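You operate a simulated robot arm through the tools that you are given. There is no shell and no other tool.

The job below is to be done with a simulated robot arm. You get a single attempt, and the scene is never put back.

Task
Put things in order on the hardware table top. At the end: the red shim peg stands on top of the yellow bulb; the teal weft quill stands on top of the beige wax block; the yellow glue stick stands on top of the white length label; the medium steel rod is in the blue-rim basket; whatever was shut is shut again. Leave all else as you found it, and nothing knocked over.

Only the result counts: the job must be done as asked and must still hold three seconds after the hand-in. Knocking over, shifting, dropping, spilling or breaking anything else fails it.

Robot
A 5-joint arm with a two-finger parallel gripper, fixed in place. Base frame: the origin is at the foot of the arm, x ahead of it, y to its left, z up; the work surface is at about z = 0. Lengths are in cm, angles in degrees, forces in N, time in s.
With the tool pointing down near the work surface it reaches from about 26 to 60 cm from the base axis. Its first joint turns from -66.0 to 66.0 degrees. The tool tilts only in the upright plane through the base axis and itself; it spins freely about its own axis. Payload 1.57 kg.
The tool frame sits at the grasp point between the pads (the TCP): z along the fingers, y along the line on which they close. The tips reach 3 cm beyond it. The gripper opens to 8 cm. The fingers are 1.7 cm wide and 1.2 cm thick; the gripper's body (4 by 8.2 cm) begins 8 cm behind the TCP.
Orientation is that of the tool frame in the base frame, as a unit quaternion [x, y, z, w]. With the fingers straight down and closing along the base's y, the tool's x points along the base's -x, its y along +y and its z along -z.

Tools
- The arm moves only by the tool jog_arm. Its argument "increments" is a list of rows, each a list of 7 numbers: the finger opening in cm, from 0 to 8, then the shift along the tool's x, y, z in cm, then the turn, a rotation vector about the tool's x, y, z in degrees. In form: [[fingers, x, y, z, wx, wy, wz], ...]. A call has 1 to 20 rows; each row shifts and turns the commanded pose from where the row before left it, along the tool's axes as they then stand. A row lasts 0.2 s, in which the tool goes at most 5 cm and 8.6 degrees; a call with a longer step from one row to the next is refused whole, and so is a gripper value outside its range. Where a pose cannot be reached the arm comes as near as it can. A force on the tool above 40 N (or 10 N above the force at the start of the call, whichever is more), or a blocked arm, ends the call early, and 0.2 s more pass. Each finger travels about 15.3 cm/s and halts on what it meets, pressing with about 26 N; the grip force reading is that of the motor and also rises with nothing between the fingers. The clock runs only during rows and for 0.2 s after the last one: add rows that do not move to give the fingers time. The reply holds the time, the measured pose of the TCP, the force on the tool along the base axes, the opening and the grip force, in the units named above and with some noise, with the torque about the TCP (base axes, N m) and any sound that the robot's microphone picked up, and new pictures: "views" is both (left out), scene, wrist or none.
- Cameras (640 x 400 px; columns grow to the right, rows downward): "scene" is fixed at [2.28, 38.06, 52.93]; the picture's right is [-0.87, -0.49, 0.00], its down [-0.25, 0.45, -0.85] and it looks along [0.42, -0.75, -0.52] (base axes); focal length 318 px, centre (320, 200). "wrist" rides on the gripper at [7.2, -0.7, -12.2] in the tool frame; the picture's right is [0.09, 1.00, 0.00], its down [-0.84, 0.08, -0.54] and it looks along [-0.54, 0.05, 0.84] (tool axes); focal length 238 px, centre (320, 200). There is no depth. A picture from a camera that has moved, and an enlarged one, comes with that camera's place and axes in the base frame and with its lens.
- close_up(camera, box): a new picture of the part [left, top, right, bottom] of that camera's present view, enlarged. It takes no simulated time.
- hand_in(): hands the job in; it is judged then, once.

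Places have to be worked out from the pictures, the camera data and where the tool is seen. Open the gripper and draw the arm clear of the work before you hand the job in, unless the task says otherwise.

The tools are called after "Call:" by a JSON object that holds its "name" and its "arguments". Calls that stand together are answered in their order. jog_arm: Moves the arm, as the interface text tells. Its arguments: {"type":"object","properties":{"increments":{"type":"array"},"views":{"type":"string","enum":["both","scene","wrist","none"]}},"required":["increments"]} The other tools are called the same way: close_up (camera, box) takes an enlarged picture of a part of a camera's view; hand_in () hands the job in.

At the start:

```text
time_s: 0.0
tcp_pos: [27.35, -14.8, 36.15]
orientation: [0.0, 1.0, 0.0, -0.001]
wrist_force: [0.3, -0.7, 0.6]
wrist_torque: [-0.03, 0.02, 0.01]
width: 8.0
gripper_force: 0.0
```

scene: 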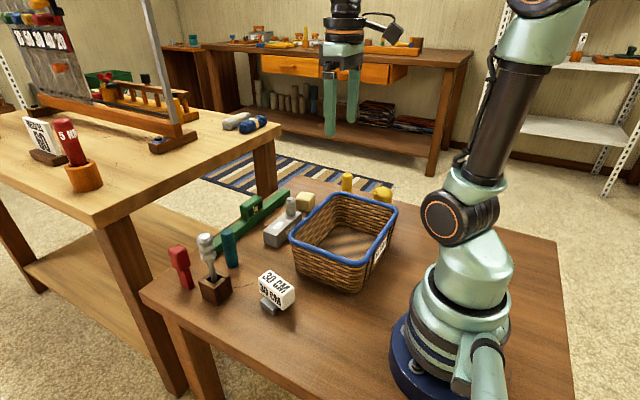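
wrist: 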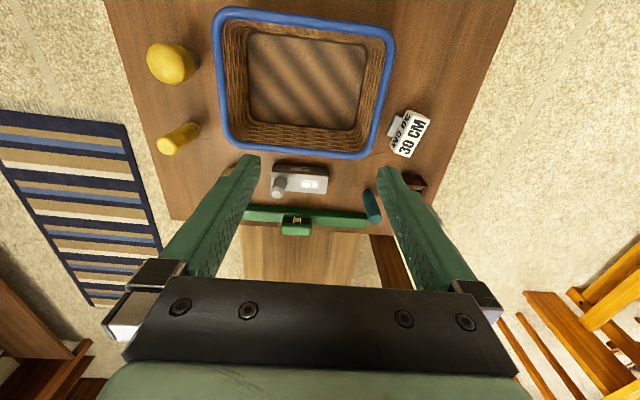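

The pictures show a table with a basket, a label, a red peg, a block with a rod, a teal cylinder, a green thing, a grey tray and yellow items. I take enlarged views before moving.

Call:
{"name": "close_up", "arguments": {"camera": "scene", "box": [150, 170, 310, 320]}}

Call:
{"name": "close_up", "arguments": {"camera": "scene", "box": [250, 160, 410, 300]}}

Call:
{"name": "close_up", "arguments": {"camera": "wrist", "box": [230, 150, 450, 260]}}

Call:
{"name": "close_up", "arguments": {"camera": "wrist", "box": [120, 0, 440, 180]}}

```text
2.67 times, centred on (230, 245) of scene
camera zoom: at [2.28, 38.06, 52.93], right [-0.87, -0.49, 0.0], down [-0.25, 0.45, -0.85], along [0.42, -0.75, -0.52], focal length 848 px, centre (560, 80)
```

zoom: 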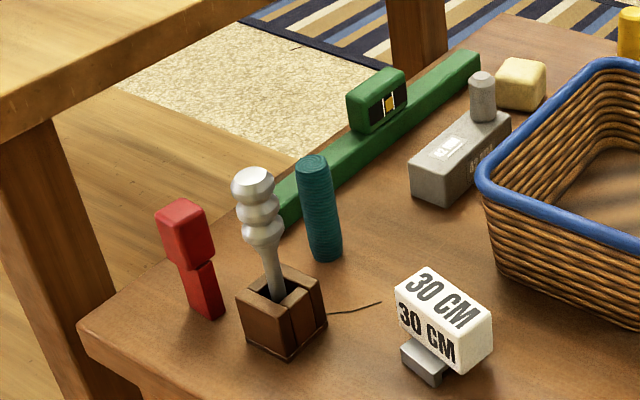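

```text
2.86 times, centred on (330, 230) of scene
camera zoom: at [2.28, 38.06, 52.93], right [-0.87, -0.49, 0.0], down [-0.25, 0.45, -0.85], along [0.42, -0.75, -0.52], focal length 908 px, centre (291, 114)
```

zoom: 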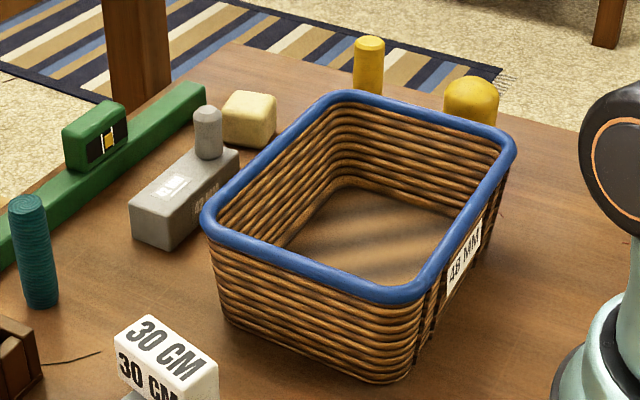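

```text
2.91 times, centred on (340, 205) of wrist
camera zoom: at [20.29, -15.5, 48.36], right [-0.09, 1.0, 0.0], down [0.84, 0.08, 0.54], along [0.54, 0.05, -0.84], focal length 693 px, centre (262, 186)
```

zoom: 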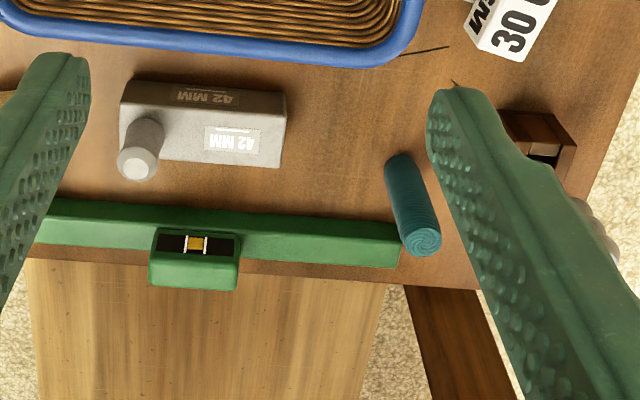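

```text
2.00 times, centred on (280, 90) of wrist
camera zoom: at [20.29, -15.5, 48.36], right [-0.09, 1.0, 0.0], down [0.84, 0.08, 0.54], along [0.54, 0.05, -0.84], focal length 477 px, centre (400, 420)
```

zoom: 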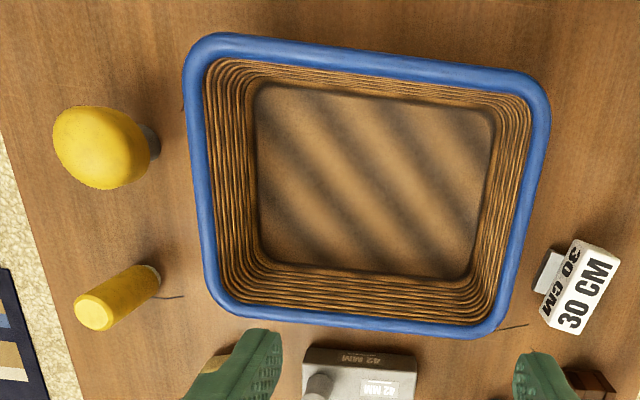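

I look more closely at the steel-looking items, the holder and the background tables to identify the rods and anything shut.

Call:
{"name": "close_up", "arguments": {"camera": "scene", "box": [190, 225, 250, 310]}}

Call:
{"name": "close_up", "arguments": {"camera": "scene", "box": [250, 180, 330, 260]}}

Call:
{"name": "close_up", "arguments": {"camera": "scene", "box": [0, 0, 280, 200]}}

Call:
{"name": "close_up", "arguments": {"camera": "scene", "box": [180, 20, 460, 160]}}

Call:
{"name": "close_up", "arguments": {"camera": "scene", "box": [330, 160, 480, 280]}}

```text
4.71 times, centred on (220, 268) of scene
camera zoom: at [2.28, 38.06, 52.93], right [-0.87, -0.49, 0.0], down [-0.25, 0.45, -0.85], along [0.42, -0.75, -0.52], focal length 1496 px, centre (791, -118)
```

zoom: 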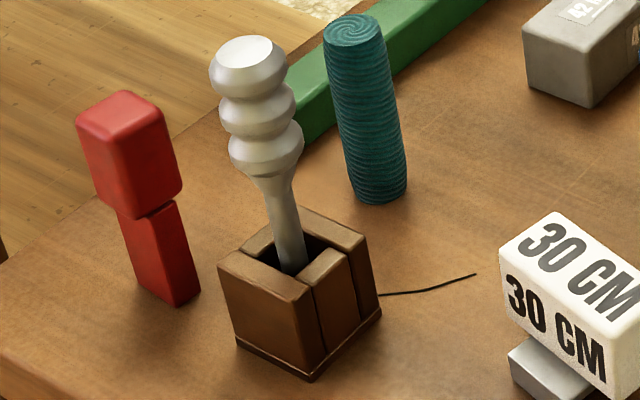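

```text
5.00 times, centred on (290, 220) of scene
camera zoom: at [2.28, 38.06, 52.93], right [-0.87, -0.49, 0.0], down [-0.25, 0.45, -0.85], along [0.42, -0.75, -0.52], focal length 1590 px, centre (470, 100)
```

zoom: 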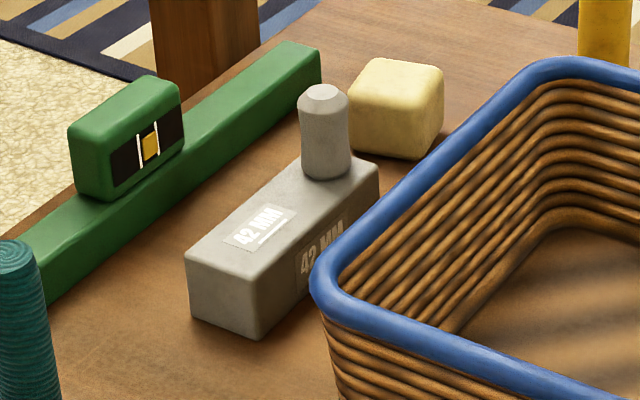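

```text
2.00 times, centred on (140, 100) of scene
camera zoom: at [2.28, 38.06, 52.93], right [-0.87, -0.49, 0.0], down [-0.25, 0.45, -0.85], along [0.42, -0.75, -0.52], focal length 636 px, centre (680, 400)
```

zoom: 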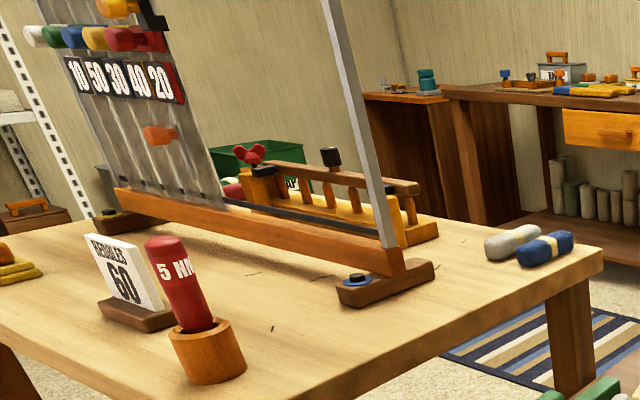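

```text
2.29 times, centred on (320, 90) of scene
camera zoom: at [2.28, 38.06, 52.93], right [-0.87, -0.49, 0.0], down [-0.25, 0.45, -0.85], along [0.42, -0.75, -0.52], focal length 727 px, centre (320, 451)
```

zoom: 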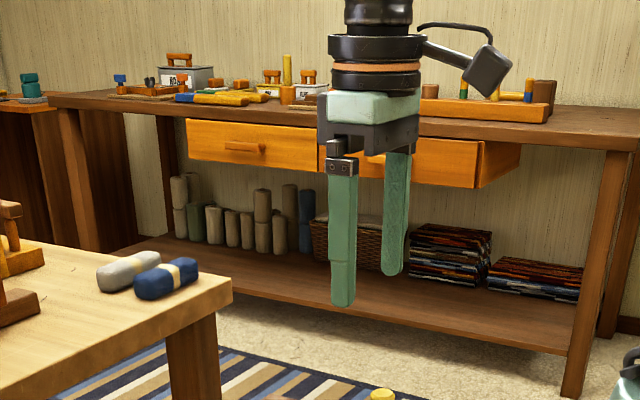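

```text
3.33 times, centred on (405, 220) of scene
camera zoom: at [2.28, 38.06, 52.93], right [-0.87, -0.49, 0.0], down [-0.25, 0.45, -0.85], along [0.42, -0.75, -0.52], focal length 1060 px, centre (37, 133)
```

zoom: 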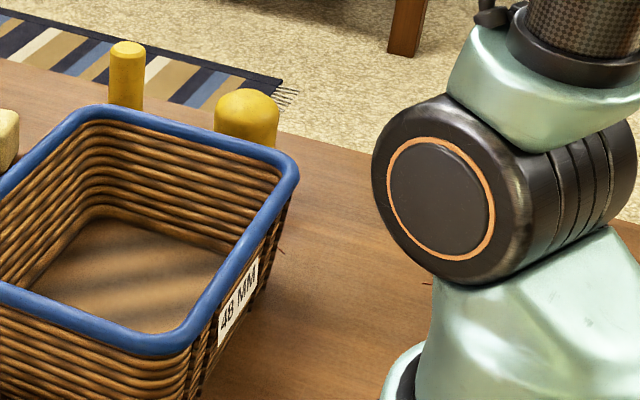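

The silver turned rod stands in a slotted brown holder; the grey 42 MM block carries a small post. I move the arm high over the left side to see the holder, peg, quill and label from closer.

Call:
{"name": "jog_arm", "arguments": {"increments": [[8, -0.93, 3.96, 2.0, 0, 0, 0], [8, -0.93, 3.96, 2.0, 0, 0, 0], [8, -0.93, 3.96, 2.0, 0, 0, 0], [8, -0.93, 3.96, 2.0, 0, 0, 0], [8, -0.93, 3.96, 2.0, 0, 0, 0], [8, 0, 0, 0, 0, 0, 0]], "views": "both"}}

```text
time_s: 1.4
tcp_pos: [32.08, 5.12, 26.04]
orientation: [0.0, 1.0, 0.0, 0.0]
wrist_force: [1.0, -0.9, -0.1]
wrist_torque: [-0.01, 0.01, -0.01]
width: 7.99
gripper_force: 0.2
camera wrist: at [24.92, 4.31, 38.32], right [-0.09, 1.0, 0.0], down [0.84, 0.08, 0.54], along [0.54, 0.05, -0.84], focal length 238 px, centre (320, 200)
```

scene: 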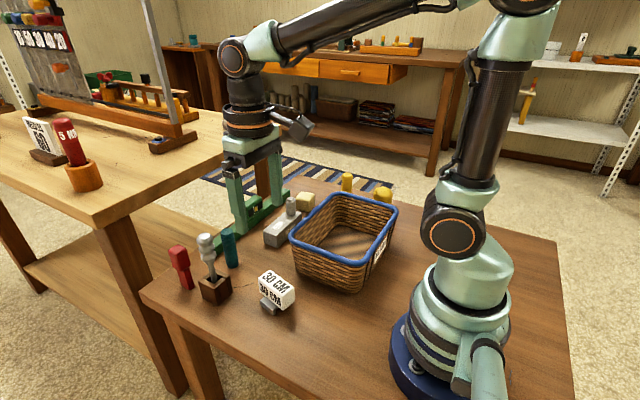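
wrist: 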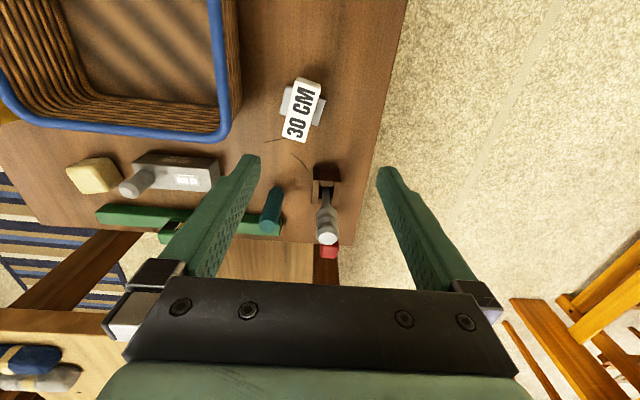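

The holder is near (45, 7) as both cameras agree. I enlarge the wrist view to read details.

Call:
{"name": "close_up", "arguments": {"camera": "wrist", "box": [250, 60, 370, 270]}}

Call:
{"name": "close_up", "arguments": {"camera": "wrist", "box": [50, 130, 250, 255]}}

Call:
{"name": "close_up", "arguments": {"camera": "wrist", "box": [290, 150, 370, 270]}}

```text
1.90 times, centred on (310, 165) of wrist
camera zoom: at [24.92, 4.31, 38.32], right [-0.09, 1.0, 0.0], down [0.84, 0.08, 0.54], along [0.54, 0.05, -0.84], focal length 454 px, centre (339, 267)
```

zoom: 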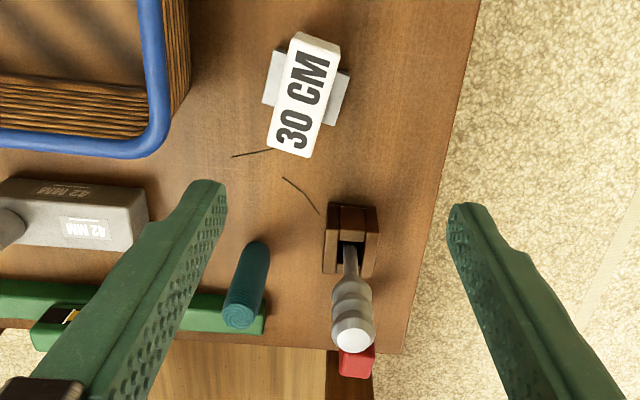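

```text
3.20 times, centred on (150, 192) of wrist
camera zoom: at [24.92, 4.31, 38.32], right [-0.09, 1.0, 0.0], down [0.84, 0.08, 0.54], along [0.54, 0.05, -0.84], focal length 763 px, centre (864, 224)
```

zoom: 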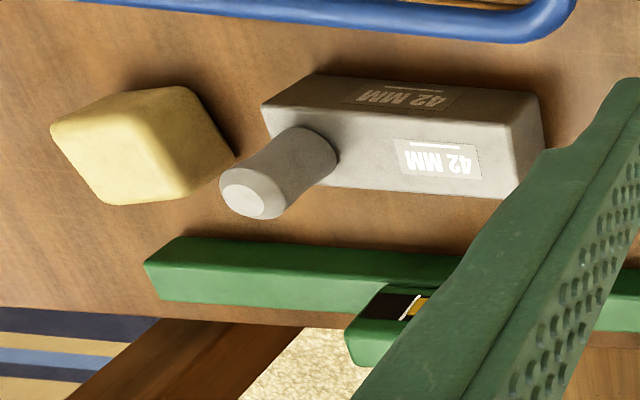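

```text
3.33 times, centred on (330, 210) of wrist
camera zoom: at [24.92, 4.31, 38.32], right [-0.09, 1.0, 0.0], down [0.84, 0.08, 0.54], along [0.54, 0.05, -0.84], focal length 794 px, centre (287, 167)
```

zoom: 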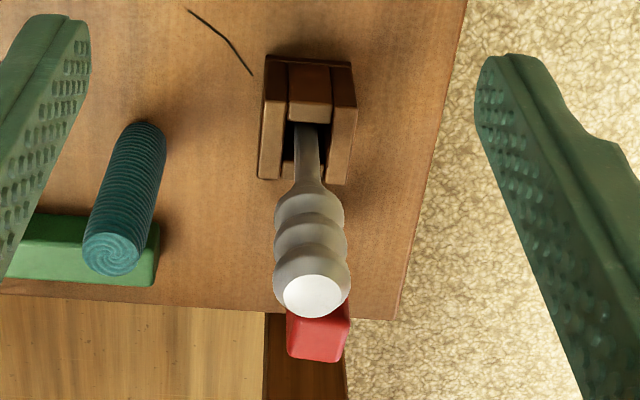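

Heights: the silver rod's top is around z≈16, in the brown slotted holder. I tilt the tool forward at a safe height to look at the holder, label and grey block from the side.

Call:
{"name": "jog_arm", "arguments": {"increments": [[8, 0.5, 0.5, 1.5, 0, -8.5, 0], [8, 0.5, 0.5, 1.5, 0, -8.5, 0], [8, 0.5, 0.5, 1.0, 0, -8.5, 0], [8, 0.5, 0.5, 1.0, 0, -8.5, 0], [8, 0, 0, 0, 0, 0, 0]], "views": "wrist"}}

```text
time_s: 2.6
tcp_pos: [33.17, 7.63, 22.11]
orientation: [-0.01, 0.958, 0.062, 0.28]
wrist_force: [-0.2, 0.1, -0.1]
wrist_torque: [-0.01, 0.0, -0.03]
width: 8.01
gripper_force: 0.1
out of reach, approached as far as the arm can: row 2, 4
camera wrist: at [20.69, 5.5, 28.47], right [-0.13, 0.99, 0.06], down [0.41, 0.0, 0.91], along [0.9, 0.15, -0.41], focal length 238 px, centre (320, 200)
```

wrist: 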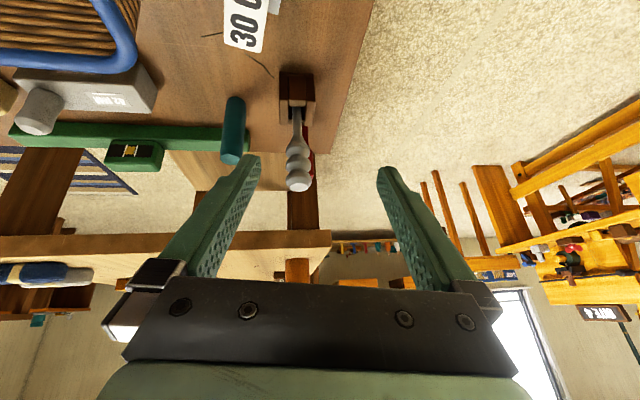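

I enlarge this tilted view on the holder, quill and grey block.

Call:
{"name": "close_up", "arguments": {"camera": "wrist", "box": [200, 50, 360, 200]}}

Call:
{"name": "close_up", "arguments": {"camera": "wrist", "box": [0, 50, 180, 180]}}

Call:
{"name": "close_up", "arguments": {"camera": "wrist", "box": [265, 60, 345, 200]}}

```text
2.67 times, centred on (280, 125) of wrist
camera zoom: at [20.69, 5.5, 28.47], right [-0.13, 0.99, 0.06], down [0.41, 0.0, 0.91], along [0.9, 0.15, -0.41], focal length 636 px, centre (427, 400)
```

zoom: 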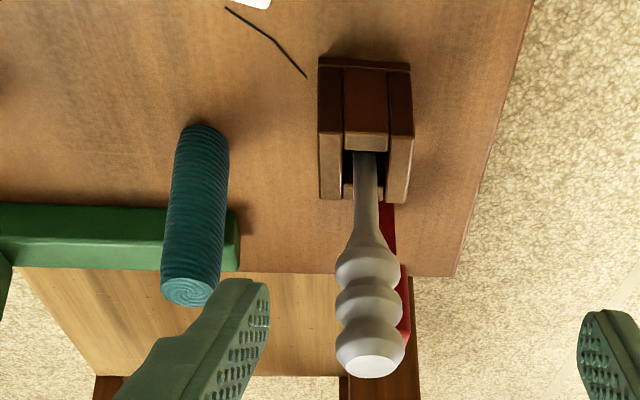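

```text
3.08 times, centred on (90, 115) of wrist
camera zoom: at [20.69, 5.5, 28.47], right [-0.13, 0.99, 0.06], down [0.41, 0.0, 0.91], along [0.9, 0.15, -0.41], focal length 733 px, centre (1028, 462)
```

zoom: 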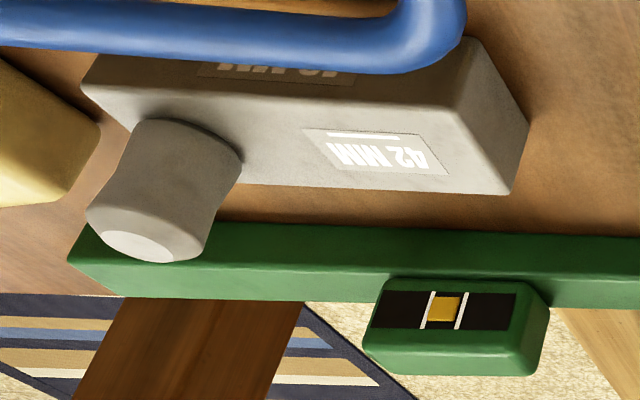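

```text
2.86 times, centred on (305, 130) of wrist
camera zoom: at [20.69, 5.5, 28.47], right [-0.13, 0.99, 0.06], down [0.41, 0.0, 0.91], along [0.9, 0.15, -0.41], focal length 681 px, centre (363, 400)
```

zoom: 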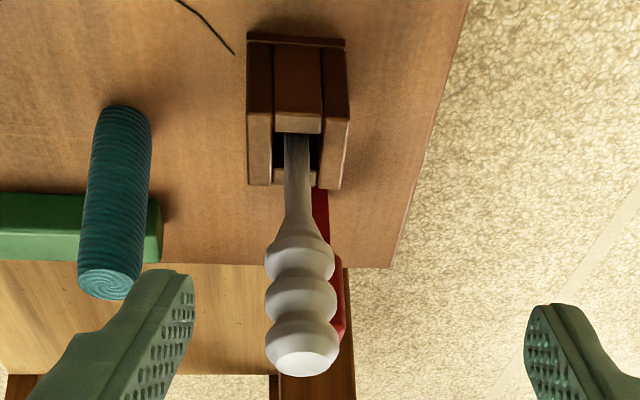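

The holder is an open box about 4.2 cm square and 4.7 cm tall with the silver rod standing upright at about (44.8, 7.2), top z≈16. I straighten the tool and raise it before going to look at the yellow items.

Call:
{"name": "jog_arm", "arguments": {"increments": [[8, 0, 0, -1, 0, 8.5, 0], [8, 0, 0, -1, 0, 8.5, 0], [8, 0, 0, -1, 0, 8.5, 0], [8, 0, 0, -1, 0, 8.5, 0], [8, 0, 0, 0, 0, 0, 0]], "views": "none"}}

```text
time_s: 3.8
tcp_pos: [31.84, 7.31, 25.86]
orientation: [-0.019, 1.0, 0.0, -0.001]
wrist_force: [-0.1, 0.5, 0.2]
wrist_torque: [-0.02, -0.01, -0.03]
width: 8.0
gripper_force: 0.1
out of reach, approached as far as the arm can: row 2, 4
```

The tool is upright again with a 2° spin. I correct the spin and travel to the right side to view the bulb and glue stick.

Call:
{"name": "jog_arm", "arguments": {"increments": [[8, 1.384, -4.33, 0.3, 0, 0, 2.2], [8, 1.384, -4.33, 0.3, 0, 0, 0], [8, 1.384, -4.33, 0.3, 0, 0, 0], [8, 1.384, -4.33, 0.3, 0, 0, 0], [8, 1.384, -4.33, 0.3, 0, 0, 0], [8, 1.384, -4.33, 0.3, 0, 0, 0], [8, 1.384, -4.33, 0.3, 0, 0, 0], [8, 1.384, -4.33, 0.3, 0, 0, 0], [8, 1.384, -4.33, 0.3, 0, 0, 0], [8, 1.384, -4.33, 0.3, 0, 0, 0], [8, 0, 0, 0, 0, 0, 0]], "views": "both"}}

```text
time_s: 6.2
tcp_pos: [18.17, -35.97, 22.81]
orientation: [0.001, 1.0, 0.0, 0.0]
wrist_force: [-0.1, 0.3, 0.5]
wrist_torque: [-0.04, -0.01, -0.01]
width: 8.01
gripper_force: 0.0
camera wrist: at [11.04, -36.83, 35.08], right [-0.09, 1.0, 0.0], down [0.84, 0.08, 0.54], along [0.54, 0.05, -0.84], focal length 238 px, centre (320, 200)
```

scene: 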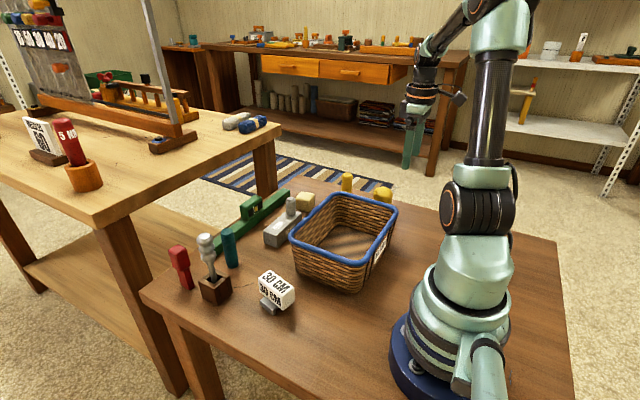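
wrist: 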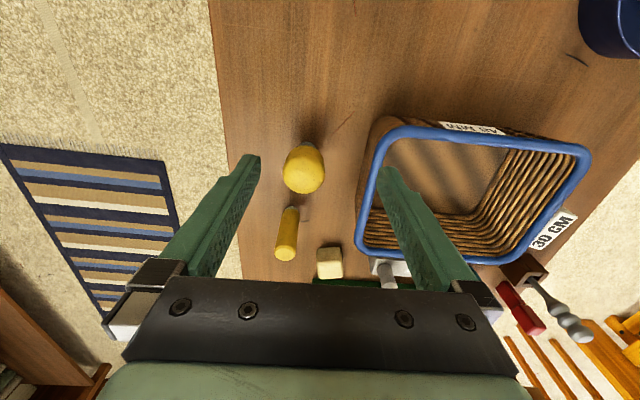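

Call:
{"name": "close_up", "arguments": {"camera": "wrist", "box": [250, 120, 370, 290]}}

Call:
{"name": "close_up", "arguments": {"camera": "wrist", "box": [340, 110, 600, 280]}}

Call:
{"name": "close_up", "arguments": {"camera": "scene", "box": [330, 165, 400, 215]}}

```text
2.35 times, centred on (310, 205) of wrist
camera zoom: at [11.04, -36.83, 35.08], right [-0.09, 1.0, 0.0], down [0.84, 0.08, 0.54], along [0.54, 0.05, -0.84], focal length 561 px, centre (344, 188)
```

zoom: 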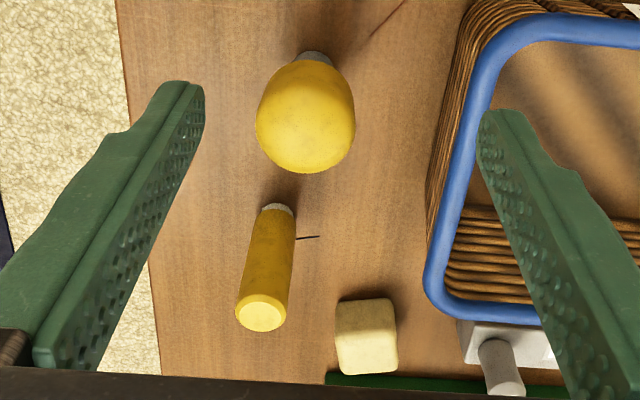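

```text
2.35 times, centred on (470, 195) of wrist
camera zoom: at [11.04, -36.83, 35.08], right [-0.09, 1.0, 0.0], down [0.84, 0.08, 0.54], along [0.54, 0.05, -0.84], focal length 561 px, centre (-33, 212)
```

zoom: 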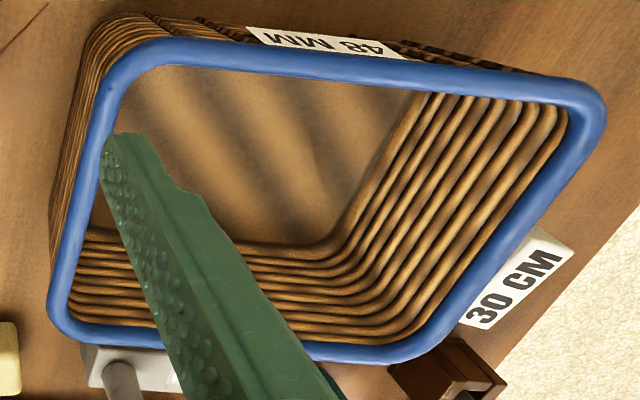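

```text
8.00 times, centred on (365, 190) of scene
camera zoom: at [2.28, 38.05, 52.93], right [-0.87, -0.49, 0.0], down [-0.25, 0.45, -0.85], along [0.42, -0.75, -0.52], focal length 2544 px, centre (-40, 280)
```

zoom: 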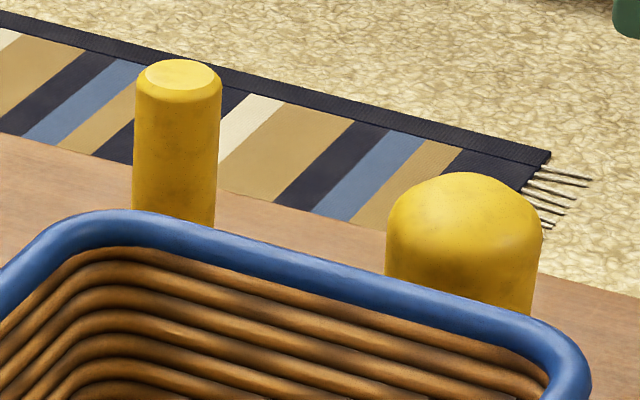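

The bulb (dome about 5.3 cm wide, top near z≈10.5) stands near (24.4, −37.6), the glue stick (3 cm wide, about 10.7 tall) near (36.8, −39.6). I go for the rod first: move back to the left and spin the tool half a turn so the camera will sit above the gripper when it tilts forward.

Call:
{"name": "jog_arm", "arguments": {"increments": [[8, -1.18, 4.08, -0.52, 0, 0, 0], [8, -1.18, 4.08, -0.52, 0, 0, 0], [8, -1.18, 4.08, -0.52, 0, 0, 0], [8, -1.18, 4.08, -0.52, 0, 0, 0], [8, -1.18, 4.08, -0.52, 0, 0, 0], [8, -1.18, 4.08, -0.52, 0, 0, 0], [8, -1.18, 4.08, -0.52, 0, 0, 0], [8, -1.18, 4.08, -0.52, 0, 0, 0], [8, -1.18, 4.08, -0.52, 0, 0, 0], [8, -1.18, 4.08, -0.52, 0, 0, 0], [8, 0, 0, 0, 0, 0, 8.55], [8, 0, 0, 0, 0, 0, 8.55], [8, 0, 0, 0, 0, 0, 8.55], [8, 0, 0, 0, 0, 0, 8.55], [8, 0, 0, 0, 0, 0, 8.55], [8, 0, 0, 0, 0, 0, 8.55], [8, 0, 0, 0, 0, 0, 8.55], [8, 0, 0, 0, 0, 0, 8.55], [8, 0, 0, 0, 0, 0, 8.55], [8, 0, 0, 0, 0, 0, 8.55]], "views": "none"}}

Call:
{"name": "jog_arm", "arguments": {"increments": [[8, 0, 0, 0, 0, 0, 8.55], [8, 0, 0, 0, 0, 0, 8.55], [8, 0, 0, 0, 0, 0, 8.55], [8, 0, 0, 0, 0, 0, 8.55], [8, 0, 0, 0, 0, 0, 8.55], [8, 0, 0, 0, 0, 0, 8.55], [8, 0, 0, 0, 0, 0, 8.55], [8, 0, 0, 0, 0, 0, 8.55], [8, 0, 0, 0, 0, 0, 8.55], [8, 0, 0, 0, 0, 0, 8.55], [8, 0, 0, 0, 0, 0, 0]], "views": "both"}}

```text
time_s: 10.4
tcp_pos: [30.01, 4.74, 27.94]
orientation: [0.68, 0.733, -0.001, -0.001]
wrist_force: [-0.3, 0.1, -0.3]
wrist_torque: [-0.02, -0.02, 0.02]
width: 8.01
gripper_force: 0.1
```

```text
time_s: 12.8
tcp_pos: [30.14, 0.77, 28.09]
orientation: [0.997, 0.079, -0.001, 0.0]
wrist_force: [0.0, -0.2, 0.8]
wrist_torque: [-0.02, -0.01, 0.0]
width: 8.01
gripper_force: 0.0
out of reach, approached as far as the arm can: row 10
camera wrist: at [37.37, 2.54, 40.33], right [0.25, -0.97, 0.0], down [-0.81, -0.21, 0.54], along [-0.53, -0.13, -0.84], focal length 238 px, centre (320, 200)
```

scene: 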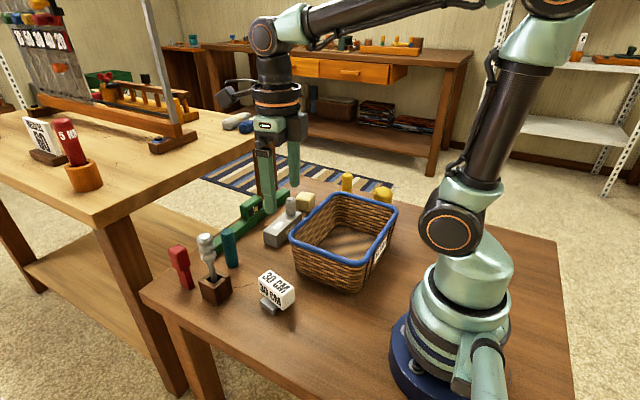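
wrist: 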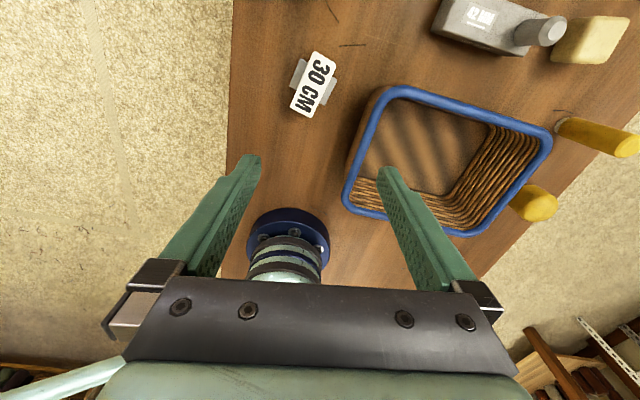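

Spinning half a turn runs into the roll limit, so I undo it; instead I'll keep the camera on the base side and grasp the rod with the tool tilted 45° forward (camera clears the label, whose top is about z≈6). First I spin back so the tool's y is tangential at the rod's bearing (9.1°).

Call:
{"name": "jog_arm", "arguments": {"increments": [[8, 0, 0, 0, 0, 0, -8.57], [8, 0, 0, 0, 0, 0, -8.57], [8, 0, 0, 0, 0, 0, -8.57], [8, 0, 0, 0, 0, 0, -8.57], [8, 0, 0, 0, 0, 0, -8.57], [8, 0, 0, 0, 0, 0, -8.57], [8, 0, 0, 0, 0, 0, -8.57], [8, 0, 0, 0, 0, 0, -8.57], [8, 0, 0, 0, 0, 0, -8.57], [8, 0, 0, 0, 0, 0, -8.57], [8, 0, 0, 0, 0, 0, -8.57], [8, 0, 0, 0, 0, 0, -8.57], [8, 0, 0, 0, 0, 0, -8.57], [8, 0, 0, 0, 0, 0, -8.57], [8, 0, 0, 0, 0, 0, -8.57], [8, 0, 0, 0, 0, 0, -8.57], [8, 0, 0, 0, 0, 0, -8.57], [8, 0, 0, 0, 0, 0, -8.57], [8, 0, 0, 0, 0, 0, -8.57], [8, 0, 0, 0, 0, 0, -8.57]], "views": "none"}}

Call:
{"name": "jog_arm", "arguments": {"increments": [[8, 0, 0, 0, 0, 0, -4.4], [8, 0, 0, 0, 0, 0, -4.34], [8, 0, 0, 0, 0, 0, 0]], "views": "wrist"}}

```text
time_s: 17.0
tcp_pos: [30.2, 0.81, 28.12]
orientation: [-0.004, 1.0, 0.001, -0.001]
wrist_force: [0.1, -0.9, -0.9]
wrist_torque: [0.01, 0.02, 0.0]
width: 7.99
gripper_force: 0.0
```

```text
time_s: 17.8
tcp_pos: [30.23, 0.78, 28.11]
orientation: [-0.079, 0.997, 0.0, -0.001]
wrist_force: [0.5, -0.2, -0.1]
wrist_torque: [0.0, 0.01, 0.01]
width: 7.99
gripper_force: 0.0
camera wrist: at [23.4, -1.03, 40.34], right [-0.25, 0.97, 0.0], down [0.81, 0.21, 0.54], along [0.52, 0.14, -0.84], focal length 238 px, centre (320, 200)
```

wrist: 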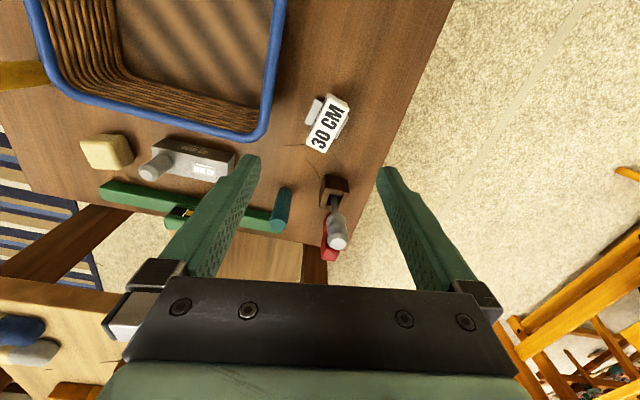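

Now at bearing 9°, I move in line with the rod and tilt 45° forward at height, watching reachability.

Call:
{"name": "jog_arm", "arguments": {"increments": [[8, -2.48, 2.0, 2.0, 0, 0, 0], [8, -2.48, 2.0, 2.0, 0, 0, 0], [8, 0, 0, 0, 0, -7.5, 0], [8, 0, 0, 0, 0, -7.5, 0], [8, 0, 0, 0, 0, -7.5, 0], [8, 0, 0, 0, 0, -7.5, 0], [8, 0, 0, 0, 0, -7.5, 0], [8, 0, 0, 0, 0, -7.5, 0], [8, 0, 0, 0, 0, 0, 0]], "views": "both"}}

```text
time_s: 19.8
tcp_pos: [36.61, 5.94, 25.44]
orientation: [-0.073, 0.921, 0.03, 0.381]
wrist_force: [0.1, -0.3, -0.1]
wrist_torque: [-0.01, 0.0, 0.0]
width: 8.01
gripper_force: 0.0
out of reach, approached as far as the arm can: row 8
camera wrist: at [23.29, 3.0, 29.02], right [-0.22, 0.97, -0.06], down [0.2, 0.11, 0.97], along [0.95, 0.2, -0.21], focal length 238 px, centre (320, 200)
```

scene: 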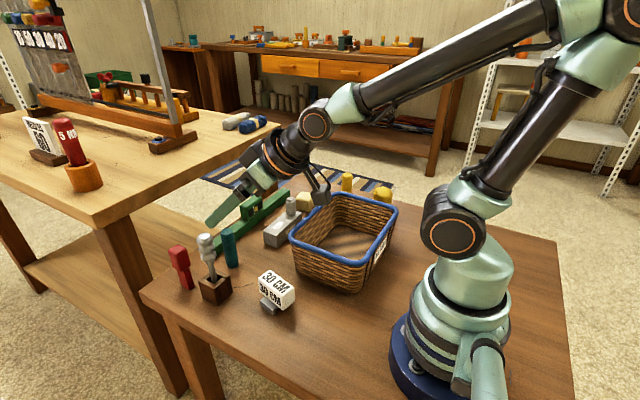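
wrist: 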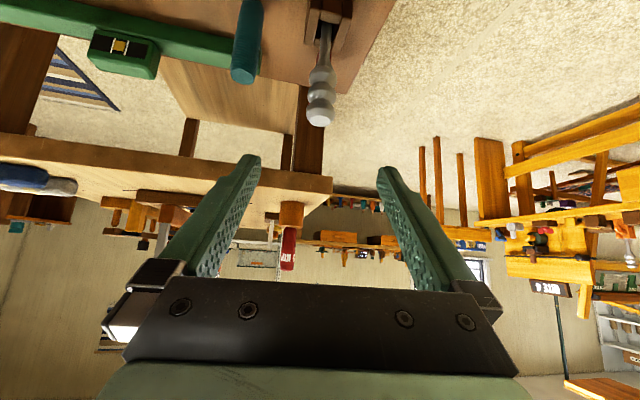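

The 45° tilt is reached at r≈37, and the rod lies straight ahead of the tool. I enlarge to check alignment.

Call:
{"name": "close_up", "arguments": {"camera": "wrist", "box": [270, 0, 370, 140]}}

Call:
{"name": "close_up", "arguments": {"camera": "scene", "box": [160, 180, 300, 310]}}

```text
2.86 times, centred on (320, 70) of wrist
camera zoom: at [23.29, 3.0, 29.02], right [-0.22, 0.97, -0.06], down [0.2, 0.11, 0.97], along [0.95, 0.2, -0.21], focal length 681 px, centre (320, 571)
```

zoom: 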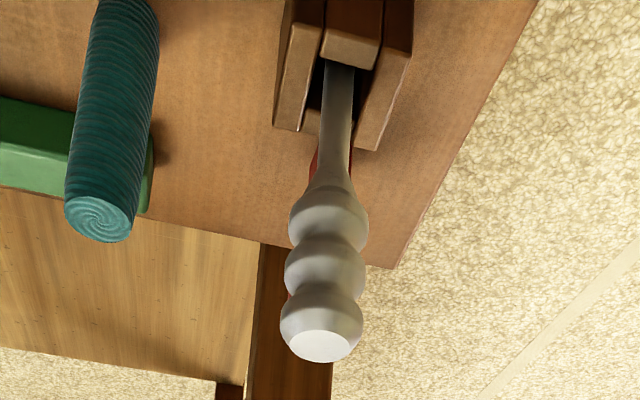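

```text
3.08 times, centred on (230, 245) of scene
camera zoom: at [2.28, 38.06, 52.93], right [-0.87, -0.49, 0.0], down [-0.25, 0.45, -0.85], along [0.42, -0.75, -0.52], focal length 978 px, centre (597, 62)
```

zoom: 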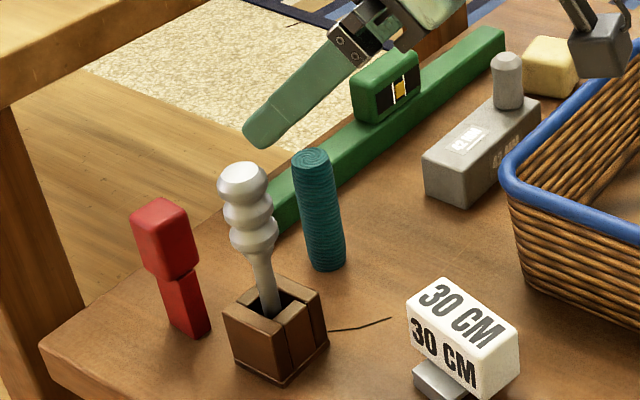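

The rod axis is at about (44.95, 7.17). I advance along the tilted line with open fingers, stopping short to check.

Call:
{"name": "jog_arm", "arguments": {"increments": [[8, 0.754, -0.02, 2.83, 0, 0, 0], [8, 0.754, -0.02, 2.83, 0, 0, 0], [8, 0.754, -0.02, 2.83, 0, 0, 0], [8, 0.754, -0.02, 2.83, 0, 0, 0], [8, 0, 0, 0, 0, 0, 0]], "views": "both"}}

```text
time_s: 21.0
tcp_pos: [42.41, 6.78, 15.36]
orientation: [-0.073, 0.922, 0.03, 0.38]
wrist_force: [-0.9, 1.1, -0.8]
wrist_torque: [0.02, 0.01, 0.01]
width: 7.99
gripper_force: 0.0
camera wrist: at [29.12, 3.84, 18.86], right [-0.22, 0.97, -0.07], down [0.19, 0.11, 0.97], along [0.96, 0.2, -0.21], focal length 238 px, centre (320, 200)
```

scene: 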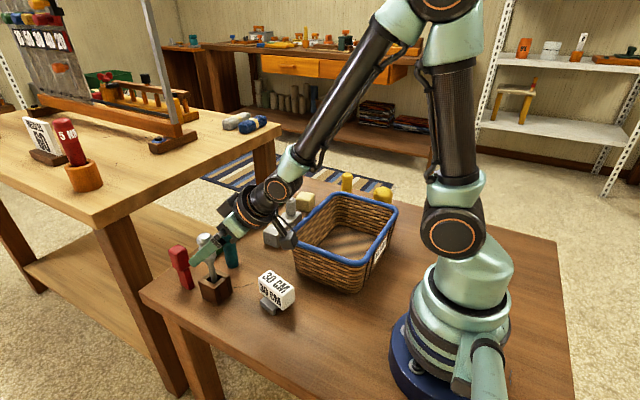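
wrist: 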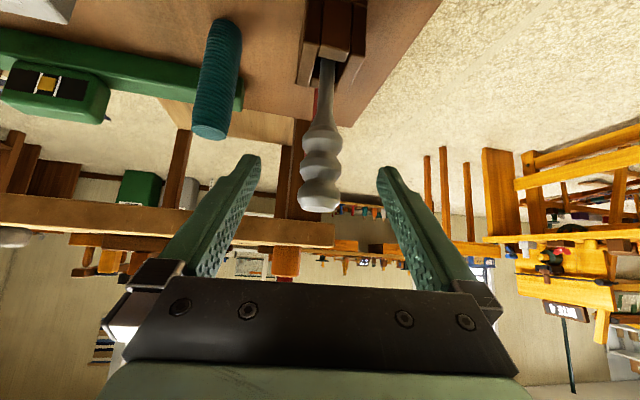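

The rod sits centred between the fingers. I make the last part of the approach.

Call:
{"name": "jog_arm", "arguments": {"increments": [[8, 0.377, -0.01, 1.41, 0, 0, 0], [8, 0.377, -0.01, 1.41, 0, 0, 0], [8, 0, 0, 0, 0, 0, 0]], "views": "both"}}

Call:
{"name": "close_up", "arguments": {"camera": "wrist", "box": [240, 20, 400, 240]}}

Call:
{"name": "close_up", "arguments": {"camera": "scene", "box": [160, 190, 280, 310]}}

```text
time_s: 21.8
tcp_pos: [43.87, 7.06, 12.77]
orientation: [-0.073, 0.922, 0.031, 0.379]
wrist_force: [-0.9, 0.5, 0.2]
wrist_torque: [-0.01, 0.0, 0.02]
width: 8.01
gripper_force: 0.1
camera wrist: at [30.52, 4.07, 16.31], right [-0.22, 0.97, -0.07], down [0.2, 0.11, 0.97], along [0.96, 0.2, -0.21], focal length 238 px, centre (320, 200)
```

scene: 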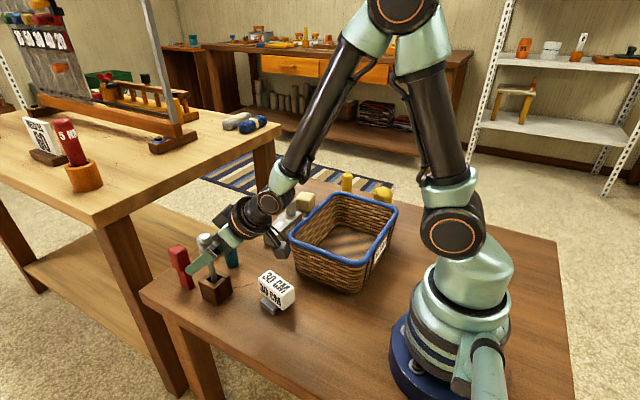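
wrist: 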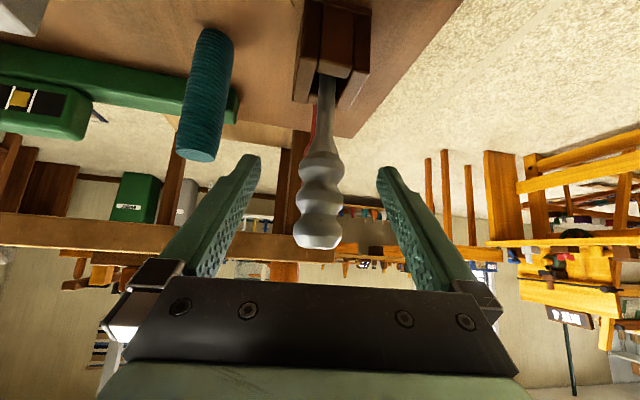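

```text
1.82 times, centred on (320, 130) of wrist
camera zoom: at [30.52, 4.07, 16.31], right [-0.22, 0.97, -0.07], down [0.2, 0.11, 0.97], along [0.96, 0.2, -0.21], focal length 433 px, centre (320, 327)
```

zoom: 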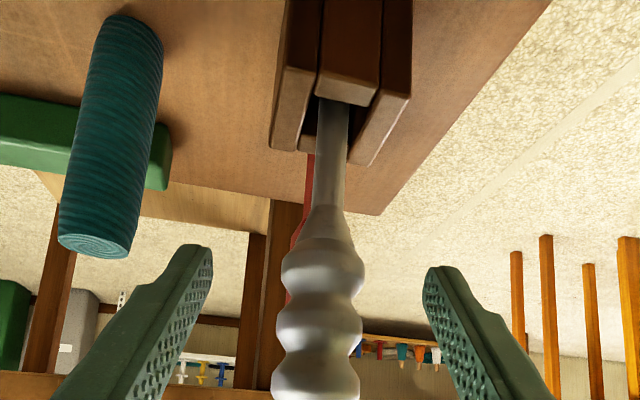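

```text
3.33 times, centred on (220, 250) of scene
camera zoom: at [2.28, 38.06, 52.93], right [-0.87, -0.49, 0.0], down [-0.25, 0.45, -0.85], along [0.42, -0.75, -0.52], focal length 1060 px, centre (653, 33)
```

zoom: 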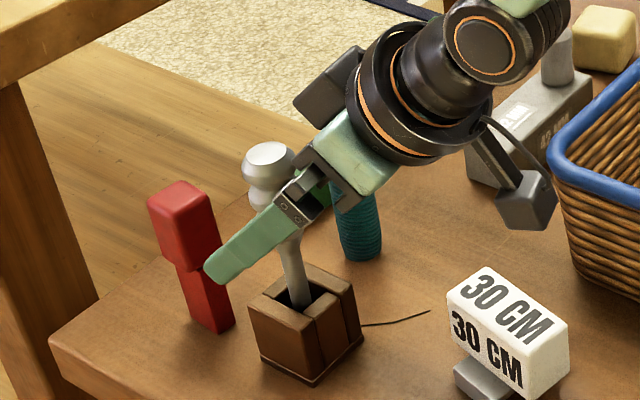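

The finger covers the lower and middle bulges as planned. I close gradually and hold.

Call:
{"name": "jog_arm", "arguments": {"increments": [[6, 0, 0, 0, 0, 0, 0], [4.5, 0, 0, 0, 0, 0, 0], [3.6, 0, 0, 0, 0, 0, 0], [3.0, 0, 0, 0, 0, 0, 0], [2.6, 0, 0, 0, 0, 0, 0], [2.2, 0, 0, 0, 0, 0, 0], [1.5, 0, 0, 0, 0, 0, 0], [0, 0, 0, 0, 0, 0, 0], [0, 0, 0, 0, 0, 0, 0]], "views": "both"}}

Call:
{"name": "close_up", "arguments": {"camera": "scene", "box": [160, 190, 280, 310]}}

Call:
{"name": "close_up", "arguments": {"camera": "wrist", "box": [240, 20, 400, 240]}}

```text
time_s: 23.8
tcp_pos: [43.76, 6.96, 12.65]
orientation: [-0.073, 0.921, 0.03, 0.381]
wrist_force: [0.2, 1.1, 0.5]
wrist_torque: [0.06, 0.0, 0.0]
width: 2.69
gripper_force: 25.8
camera wrist: at [30.5, 4.06, 16.32], right [-0.22, 0.97, -0.07], down [0.2, 0.11, 0.97], along [0.96, 0.2, -0.21], focal length 238 px, centre (320, 200)
```

scene: 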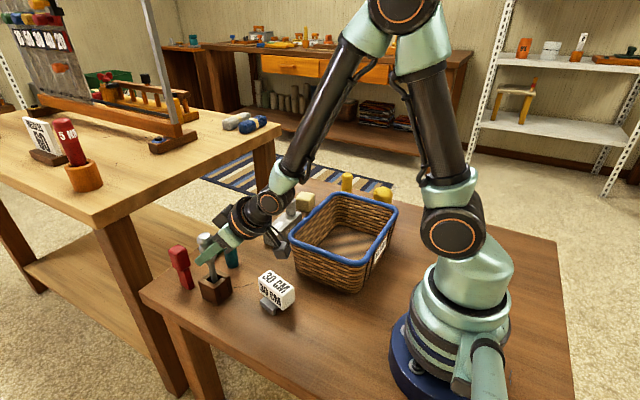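
wrist: 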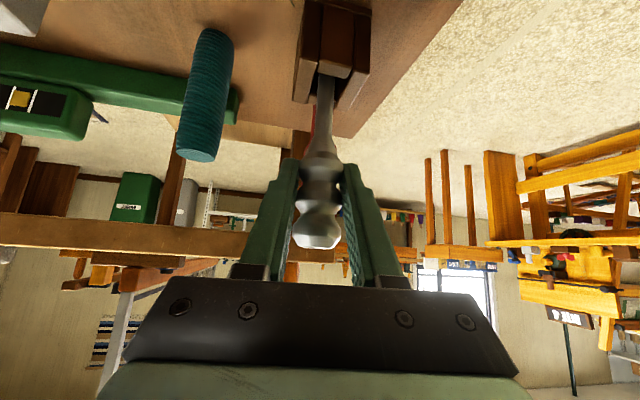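

```text
3.33 times, centred on (220, 250) of scene
camera zoom: at [2.28, 38.06, 52.93], right [-0.87, -0.49, 0.0], down [-0.25, 0.45, -0.85], along [0.42, -0.75, -0.52], focal length 1060 px, centre (653, 33)
```

zoom: 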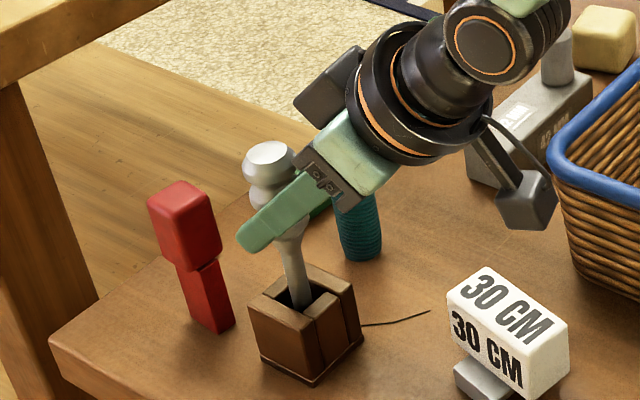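

```text
1.82 times, centred on (320, 130) of wrist
camera zoom: at [30.5, 4.06, 16.32], right [-0.22, 0.97, -0.07], down [0.2, 0.11, 0.97], along [0.96, 0.2, -0.21], focal length 433 px, centre (320, 327)
```

zoom: 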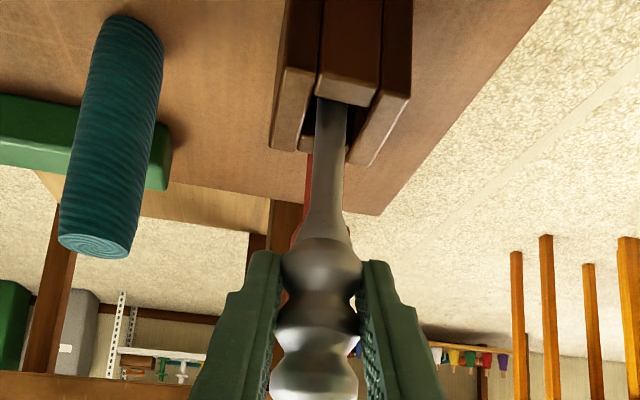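

Gripped at 2.69 cm. I lift straight up (tool −x and −z equally at 45°) to draw the rod out of the holder.

Call:
{"name": "jog_arm", "arguments": {"increments": [[0, -0.35, 0, -0.35, 0, 0, 0], [0, -0.7, 0, -0.7, 0, 0, 0], [0, -0.7, 0, -0.7, 0, 0, 0], [0, -0.7, 0, -0.7, 0, 0, 0], [0, -0.7, 0, -0.7, 0, 0, 0], [0, 0, 0, 0, 0, 0, 0]], "views": "both"}}

Call:
{"name": "close_up", "arguments": {"camera": "scene", "box": [160, 190, 280, 310]}}

```text
time_s: 25.2
tcp_pos: [43.93, 6.91, 17.36]
orientation: [-0.073, 0.921, 0.03, 0.38]
wrist_force: [0.4, 0.6, -1.0]
wrist_torque: [0.01, 0.01, 0.01]
width: 2.7
gripper_force: 26.2
camera wrist: at [30.52, 4.03, 20.85], right [-0.22, 0.97, -0.07], down [0.2, 0.11, 0.97], along [0.96, 0.2, -0.21], focal length 238 px, centre (320, 200)
```

scene: 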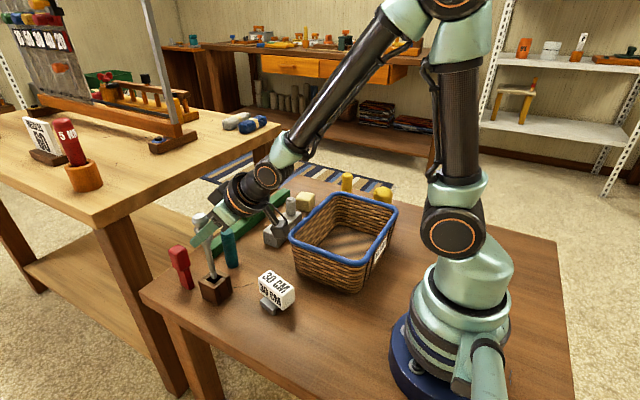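
wrist: 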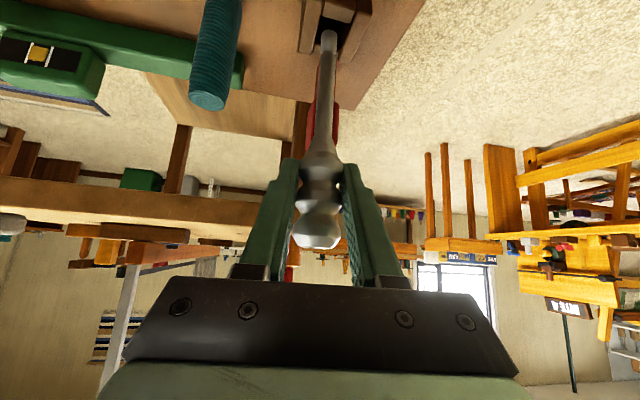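

```text
3.33 times, centred on (220, 250) of scene
camera zoom: at [2.28, 38.06, 52.93], right [-0.87, -0.49, 0.0], down [-0.25, 0.45, -0.85], along [0.42, -0.75, -0.52], focal length 1060 px, centre (653, 33)
```

zoom: 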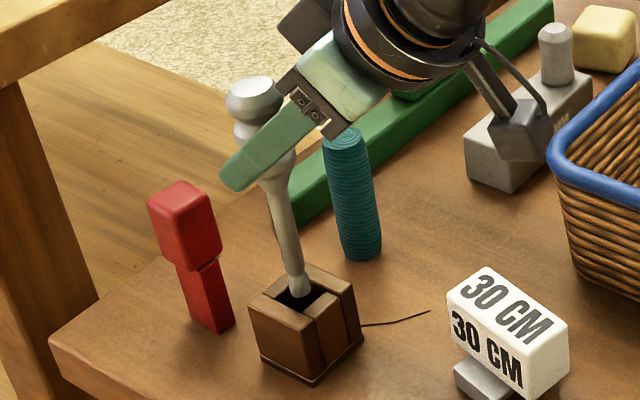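

The rod is out of the holder to its tip. I lift further and bring the tool upright, so the rod leans 45° in the gripper.

Call:
{"name": "jog_arm", "arguments": {"increments": [[0, -1.2, 0, -1.2, 0, 0, 0], [0, -1.2, 0, -1.2, 0, 0, 0], [0, -1.2, 0, -1.2, 0, 0, 0], [0, -1.2, 0, -1.2, 0, 0, 0], [0, -1.2, 0, -1.2, 0, 0, 0], [0, -1.2, 0, -1.2, 0, 0, 0], [0, 0, 0, 0, 0, 7.5, 0], [0, 0, 0, 0, 0, 7.5, 0], [0, 0, 0, 0, 0, 7.5, 0], [0, 0, 0, 0, 0, 7.5, 0], [0, 0, 0, 0, 0, 7.5, 0], [0, 0, 0, 0, 0, 7.5, 0], [0, 0, 0, 0, 0, 0, 0]], "views": "both"}}

```text
time_s: 28.0
tcp_pos: [43.83, 7.01, 27.39]
orientation: [-0.079, 0.997, 0.0, -0.002]
wrist_force: [0.0, 0.0, 0.0]
wrist_torque: [0.02, 0.03, 0.0]
width: 2.69
gripper_force: 26.4
camera wrist: at [37.04, 5.11, 39.6], right [-0.25, 0.97, 0.0], down [0.82, 0.21, 0.54], along [0.52, 0.13, -0.84], focal length 238 px, centre (320, 200)
```

scene: 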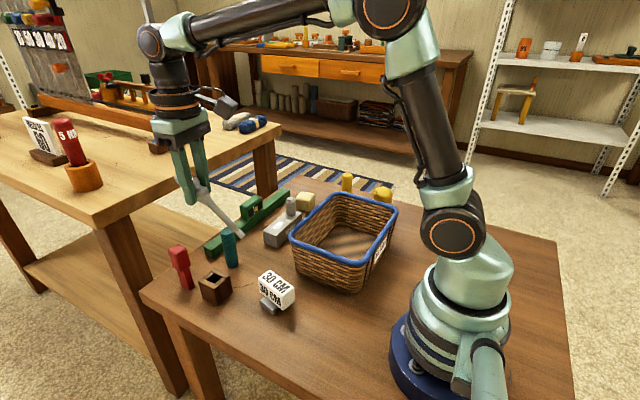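
wrist: 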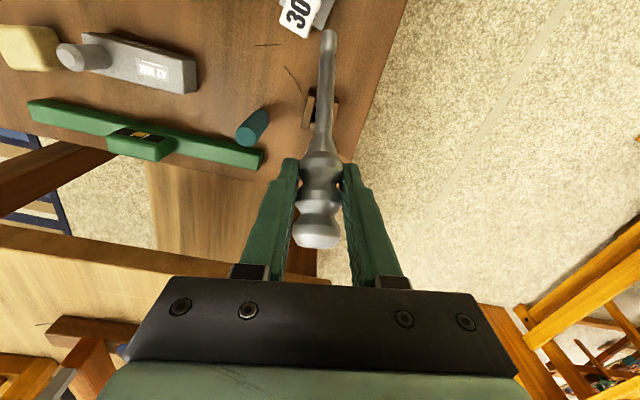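

The rod is held firmly leaning 45°. I carry it over the basket and spin so that the rod lines up with the basket's long side (tip toward +y).

Call:
{"name": "jog_arm", "arguments": {"increments": [[0, 3.0, -3.08, 0, 0, 0, 0], [0, 3.0, -3.08, 0, 0, 0, 0], [0, 3.0, -3.08, 0, 0, 0, 0], [0, 3.0, -3.08, 0, 0, 0, 0], [0, 3.0, -3.08, 0, 0, 0, 0], [0, 3.0, -3.08, 0, 0, 0, 0], [0, 3.0, -3.08, 0, 0, 0, 0], [0, 0, 0, 0, 0, 0, 8.25], [0, 0, 0, 0, 0, 0, 8.25], [0, 0, 0, 0, 0, 0, 8.25], [0, 0, 0, 0, 0, 0, 8.25], [0, 0, 0, 0, 0, 0, 8.25], [0, 0, 0, 0, 0, 0, 8.25], [0, 0, 0, 0, 0, 0, 8.25], [0, 0, 0, 0, 0, 0, 8.25], [0, 0, 0, 0, 0, 0, 8.25], [0, 0, 0, 0, 0, 0, 8.25], [0, 0, 0, 0, 0, 0, 8.25], [0, 0, 0, 0, 0, 0, 8.25], [0, 0, 0, 0, 0, 0, 0]], "views": "both"}}

```text
time_s: 32.2
tcp_pos: [26.47, -17.66, 27.46]
orientation: [0.707, 0.707, -0.001, -0.001]
wrist_force: [-0.6, 0.1, 0.2]
wrist_torque: [-0.01, 0.02, 0.03]
width: 0.01
gripper_force: 21.4
camera wrist: at [25.98, -10.52, 39.66], right [1.0, 0.09, 0.0], down [0.08, -0.84, 0.54], along [0.05, -0.54, -0.84], focal length 238 px, centre (320, 200)
```

scene: 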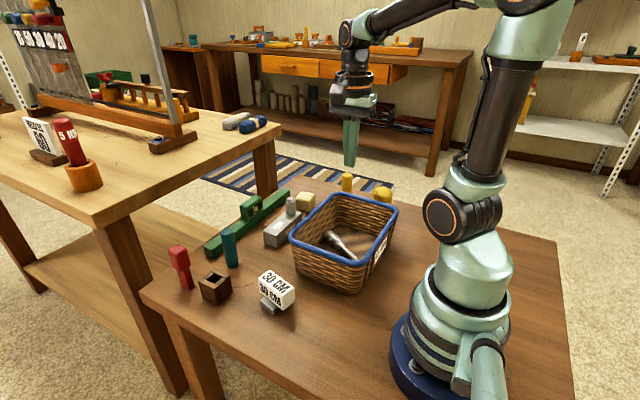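
wrist: 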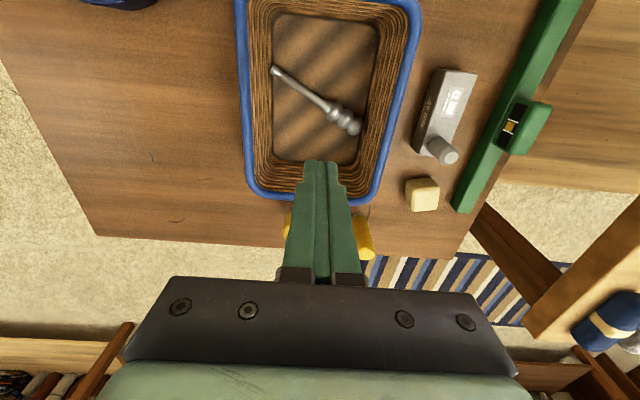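

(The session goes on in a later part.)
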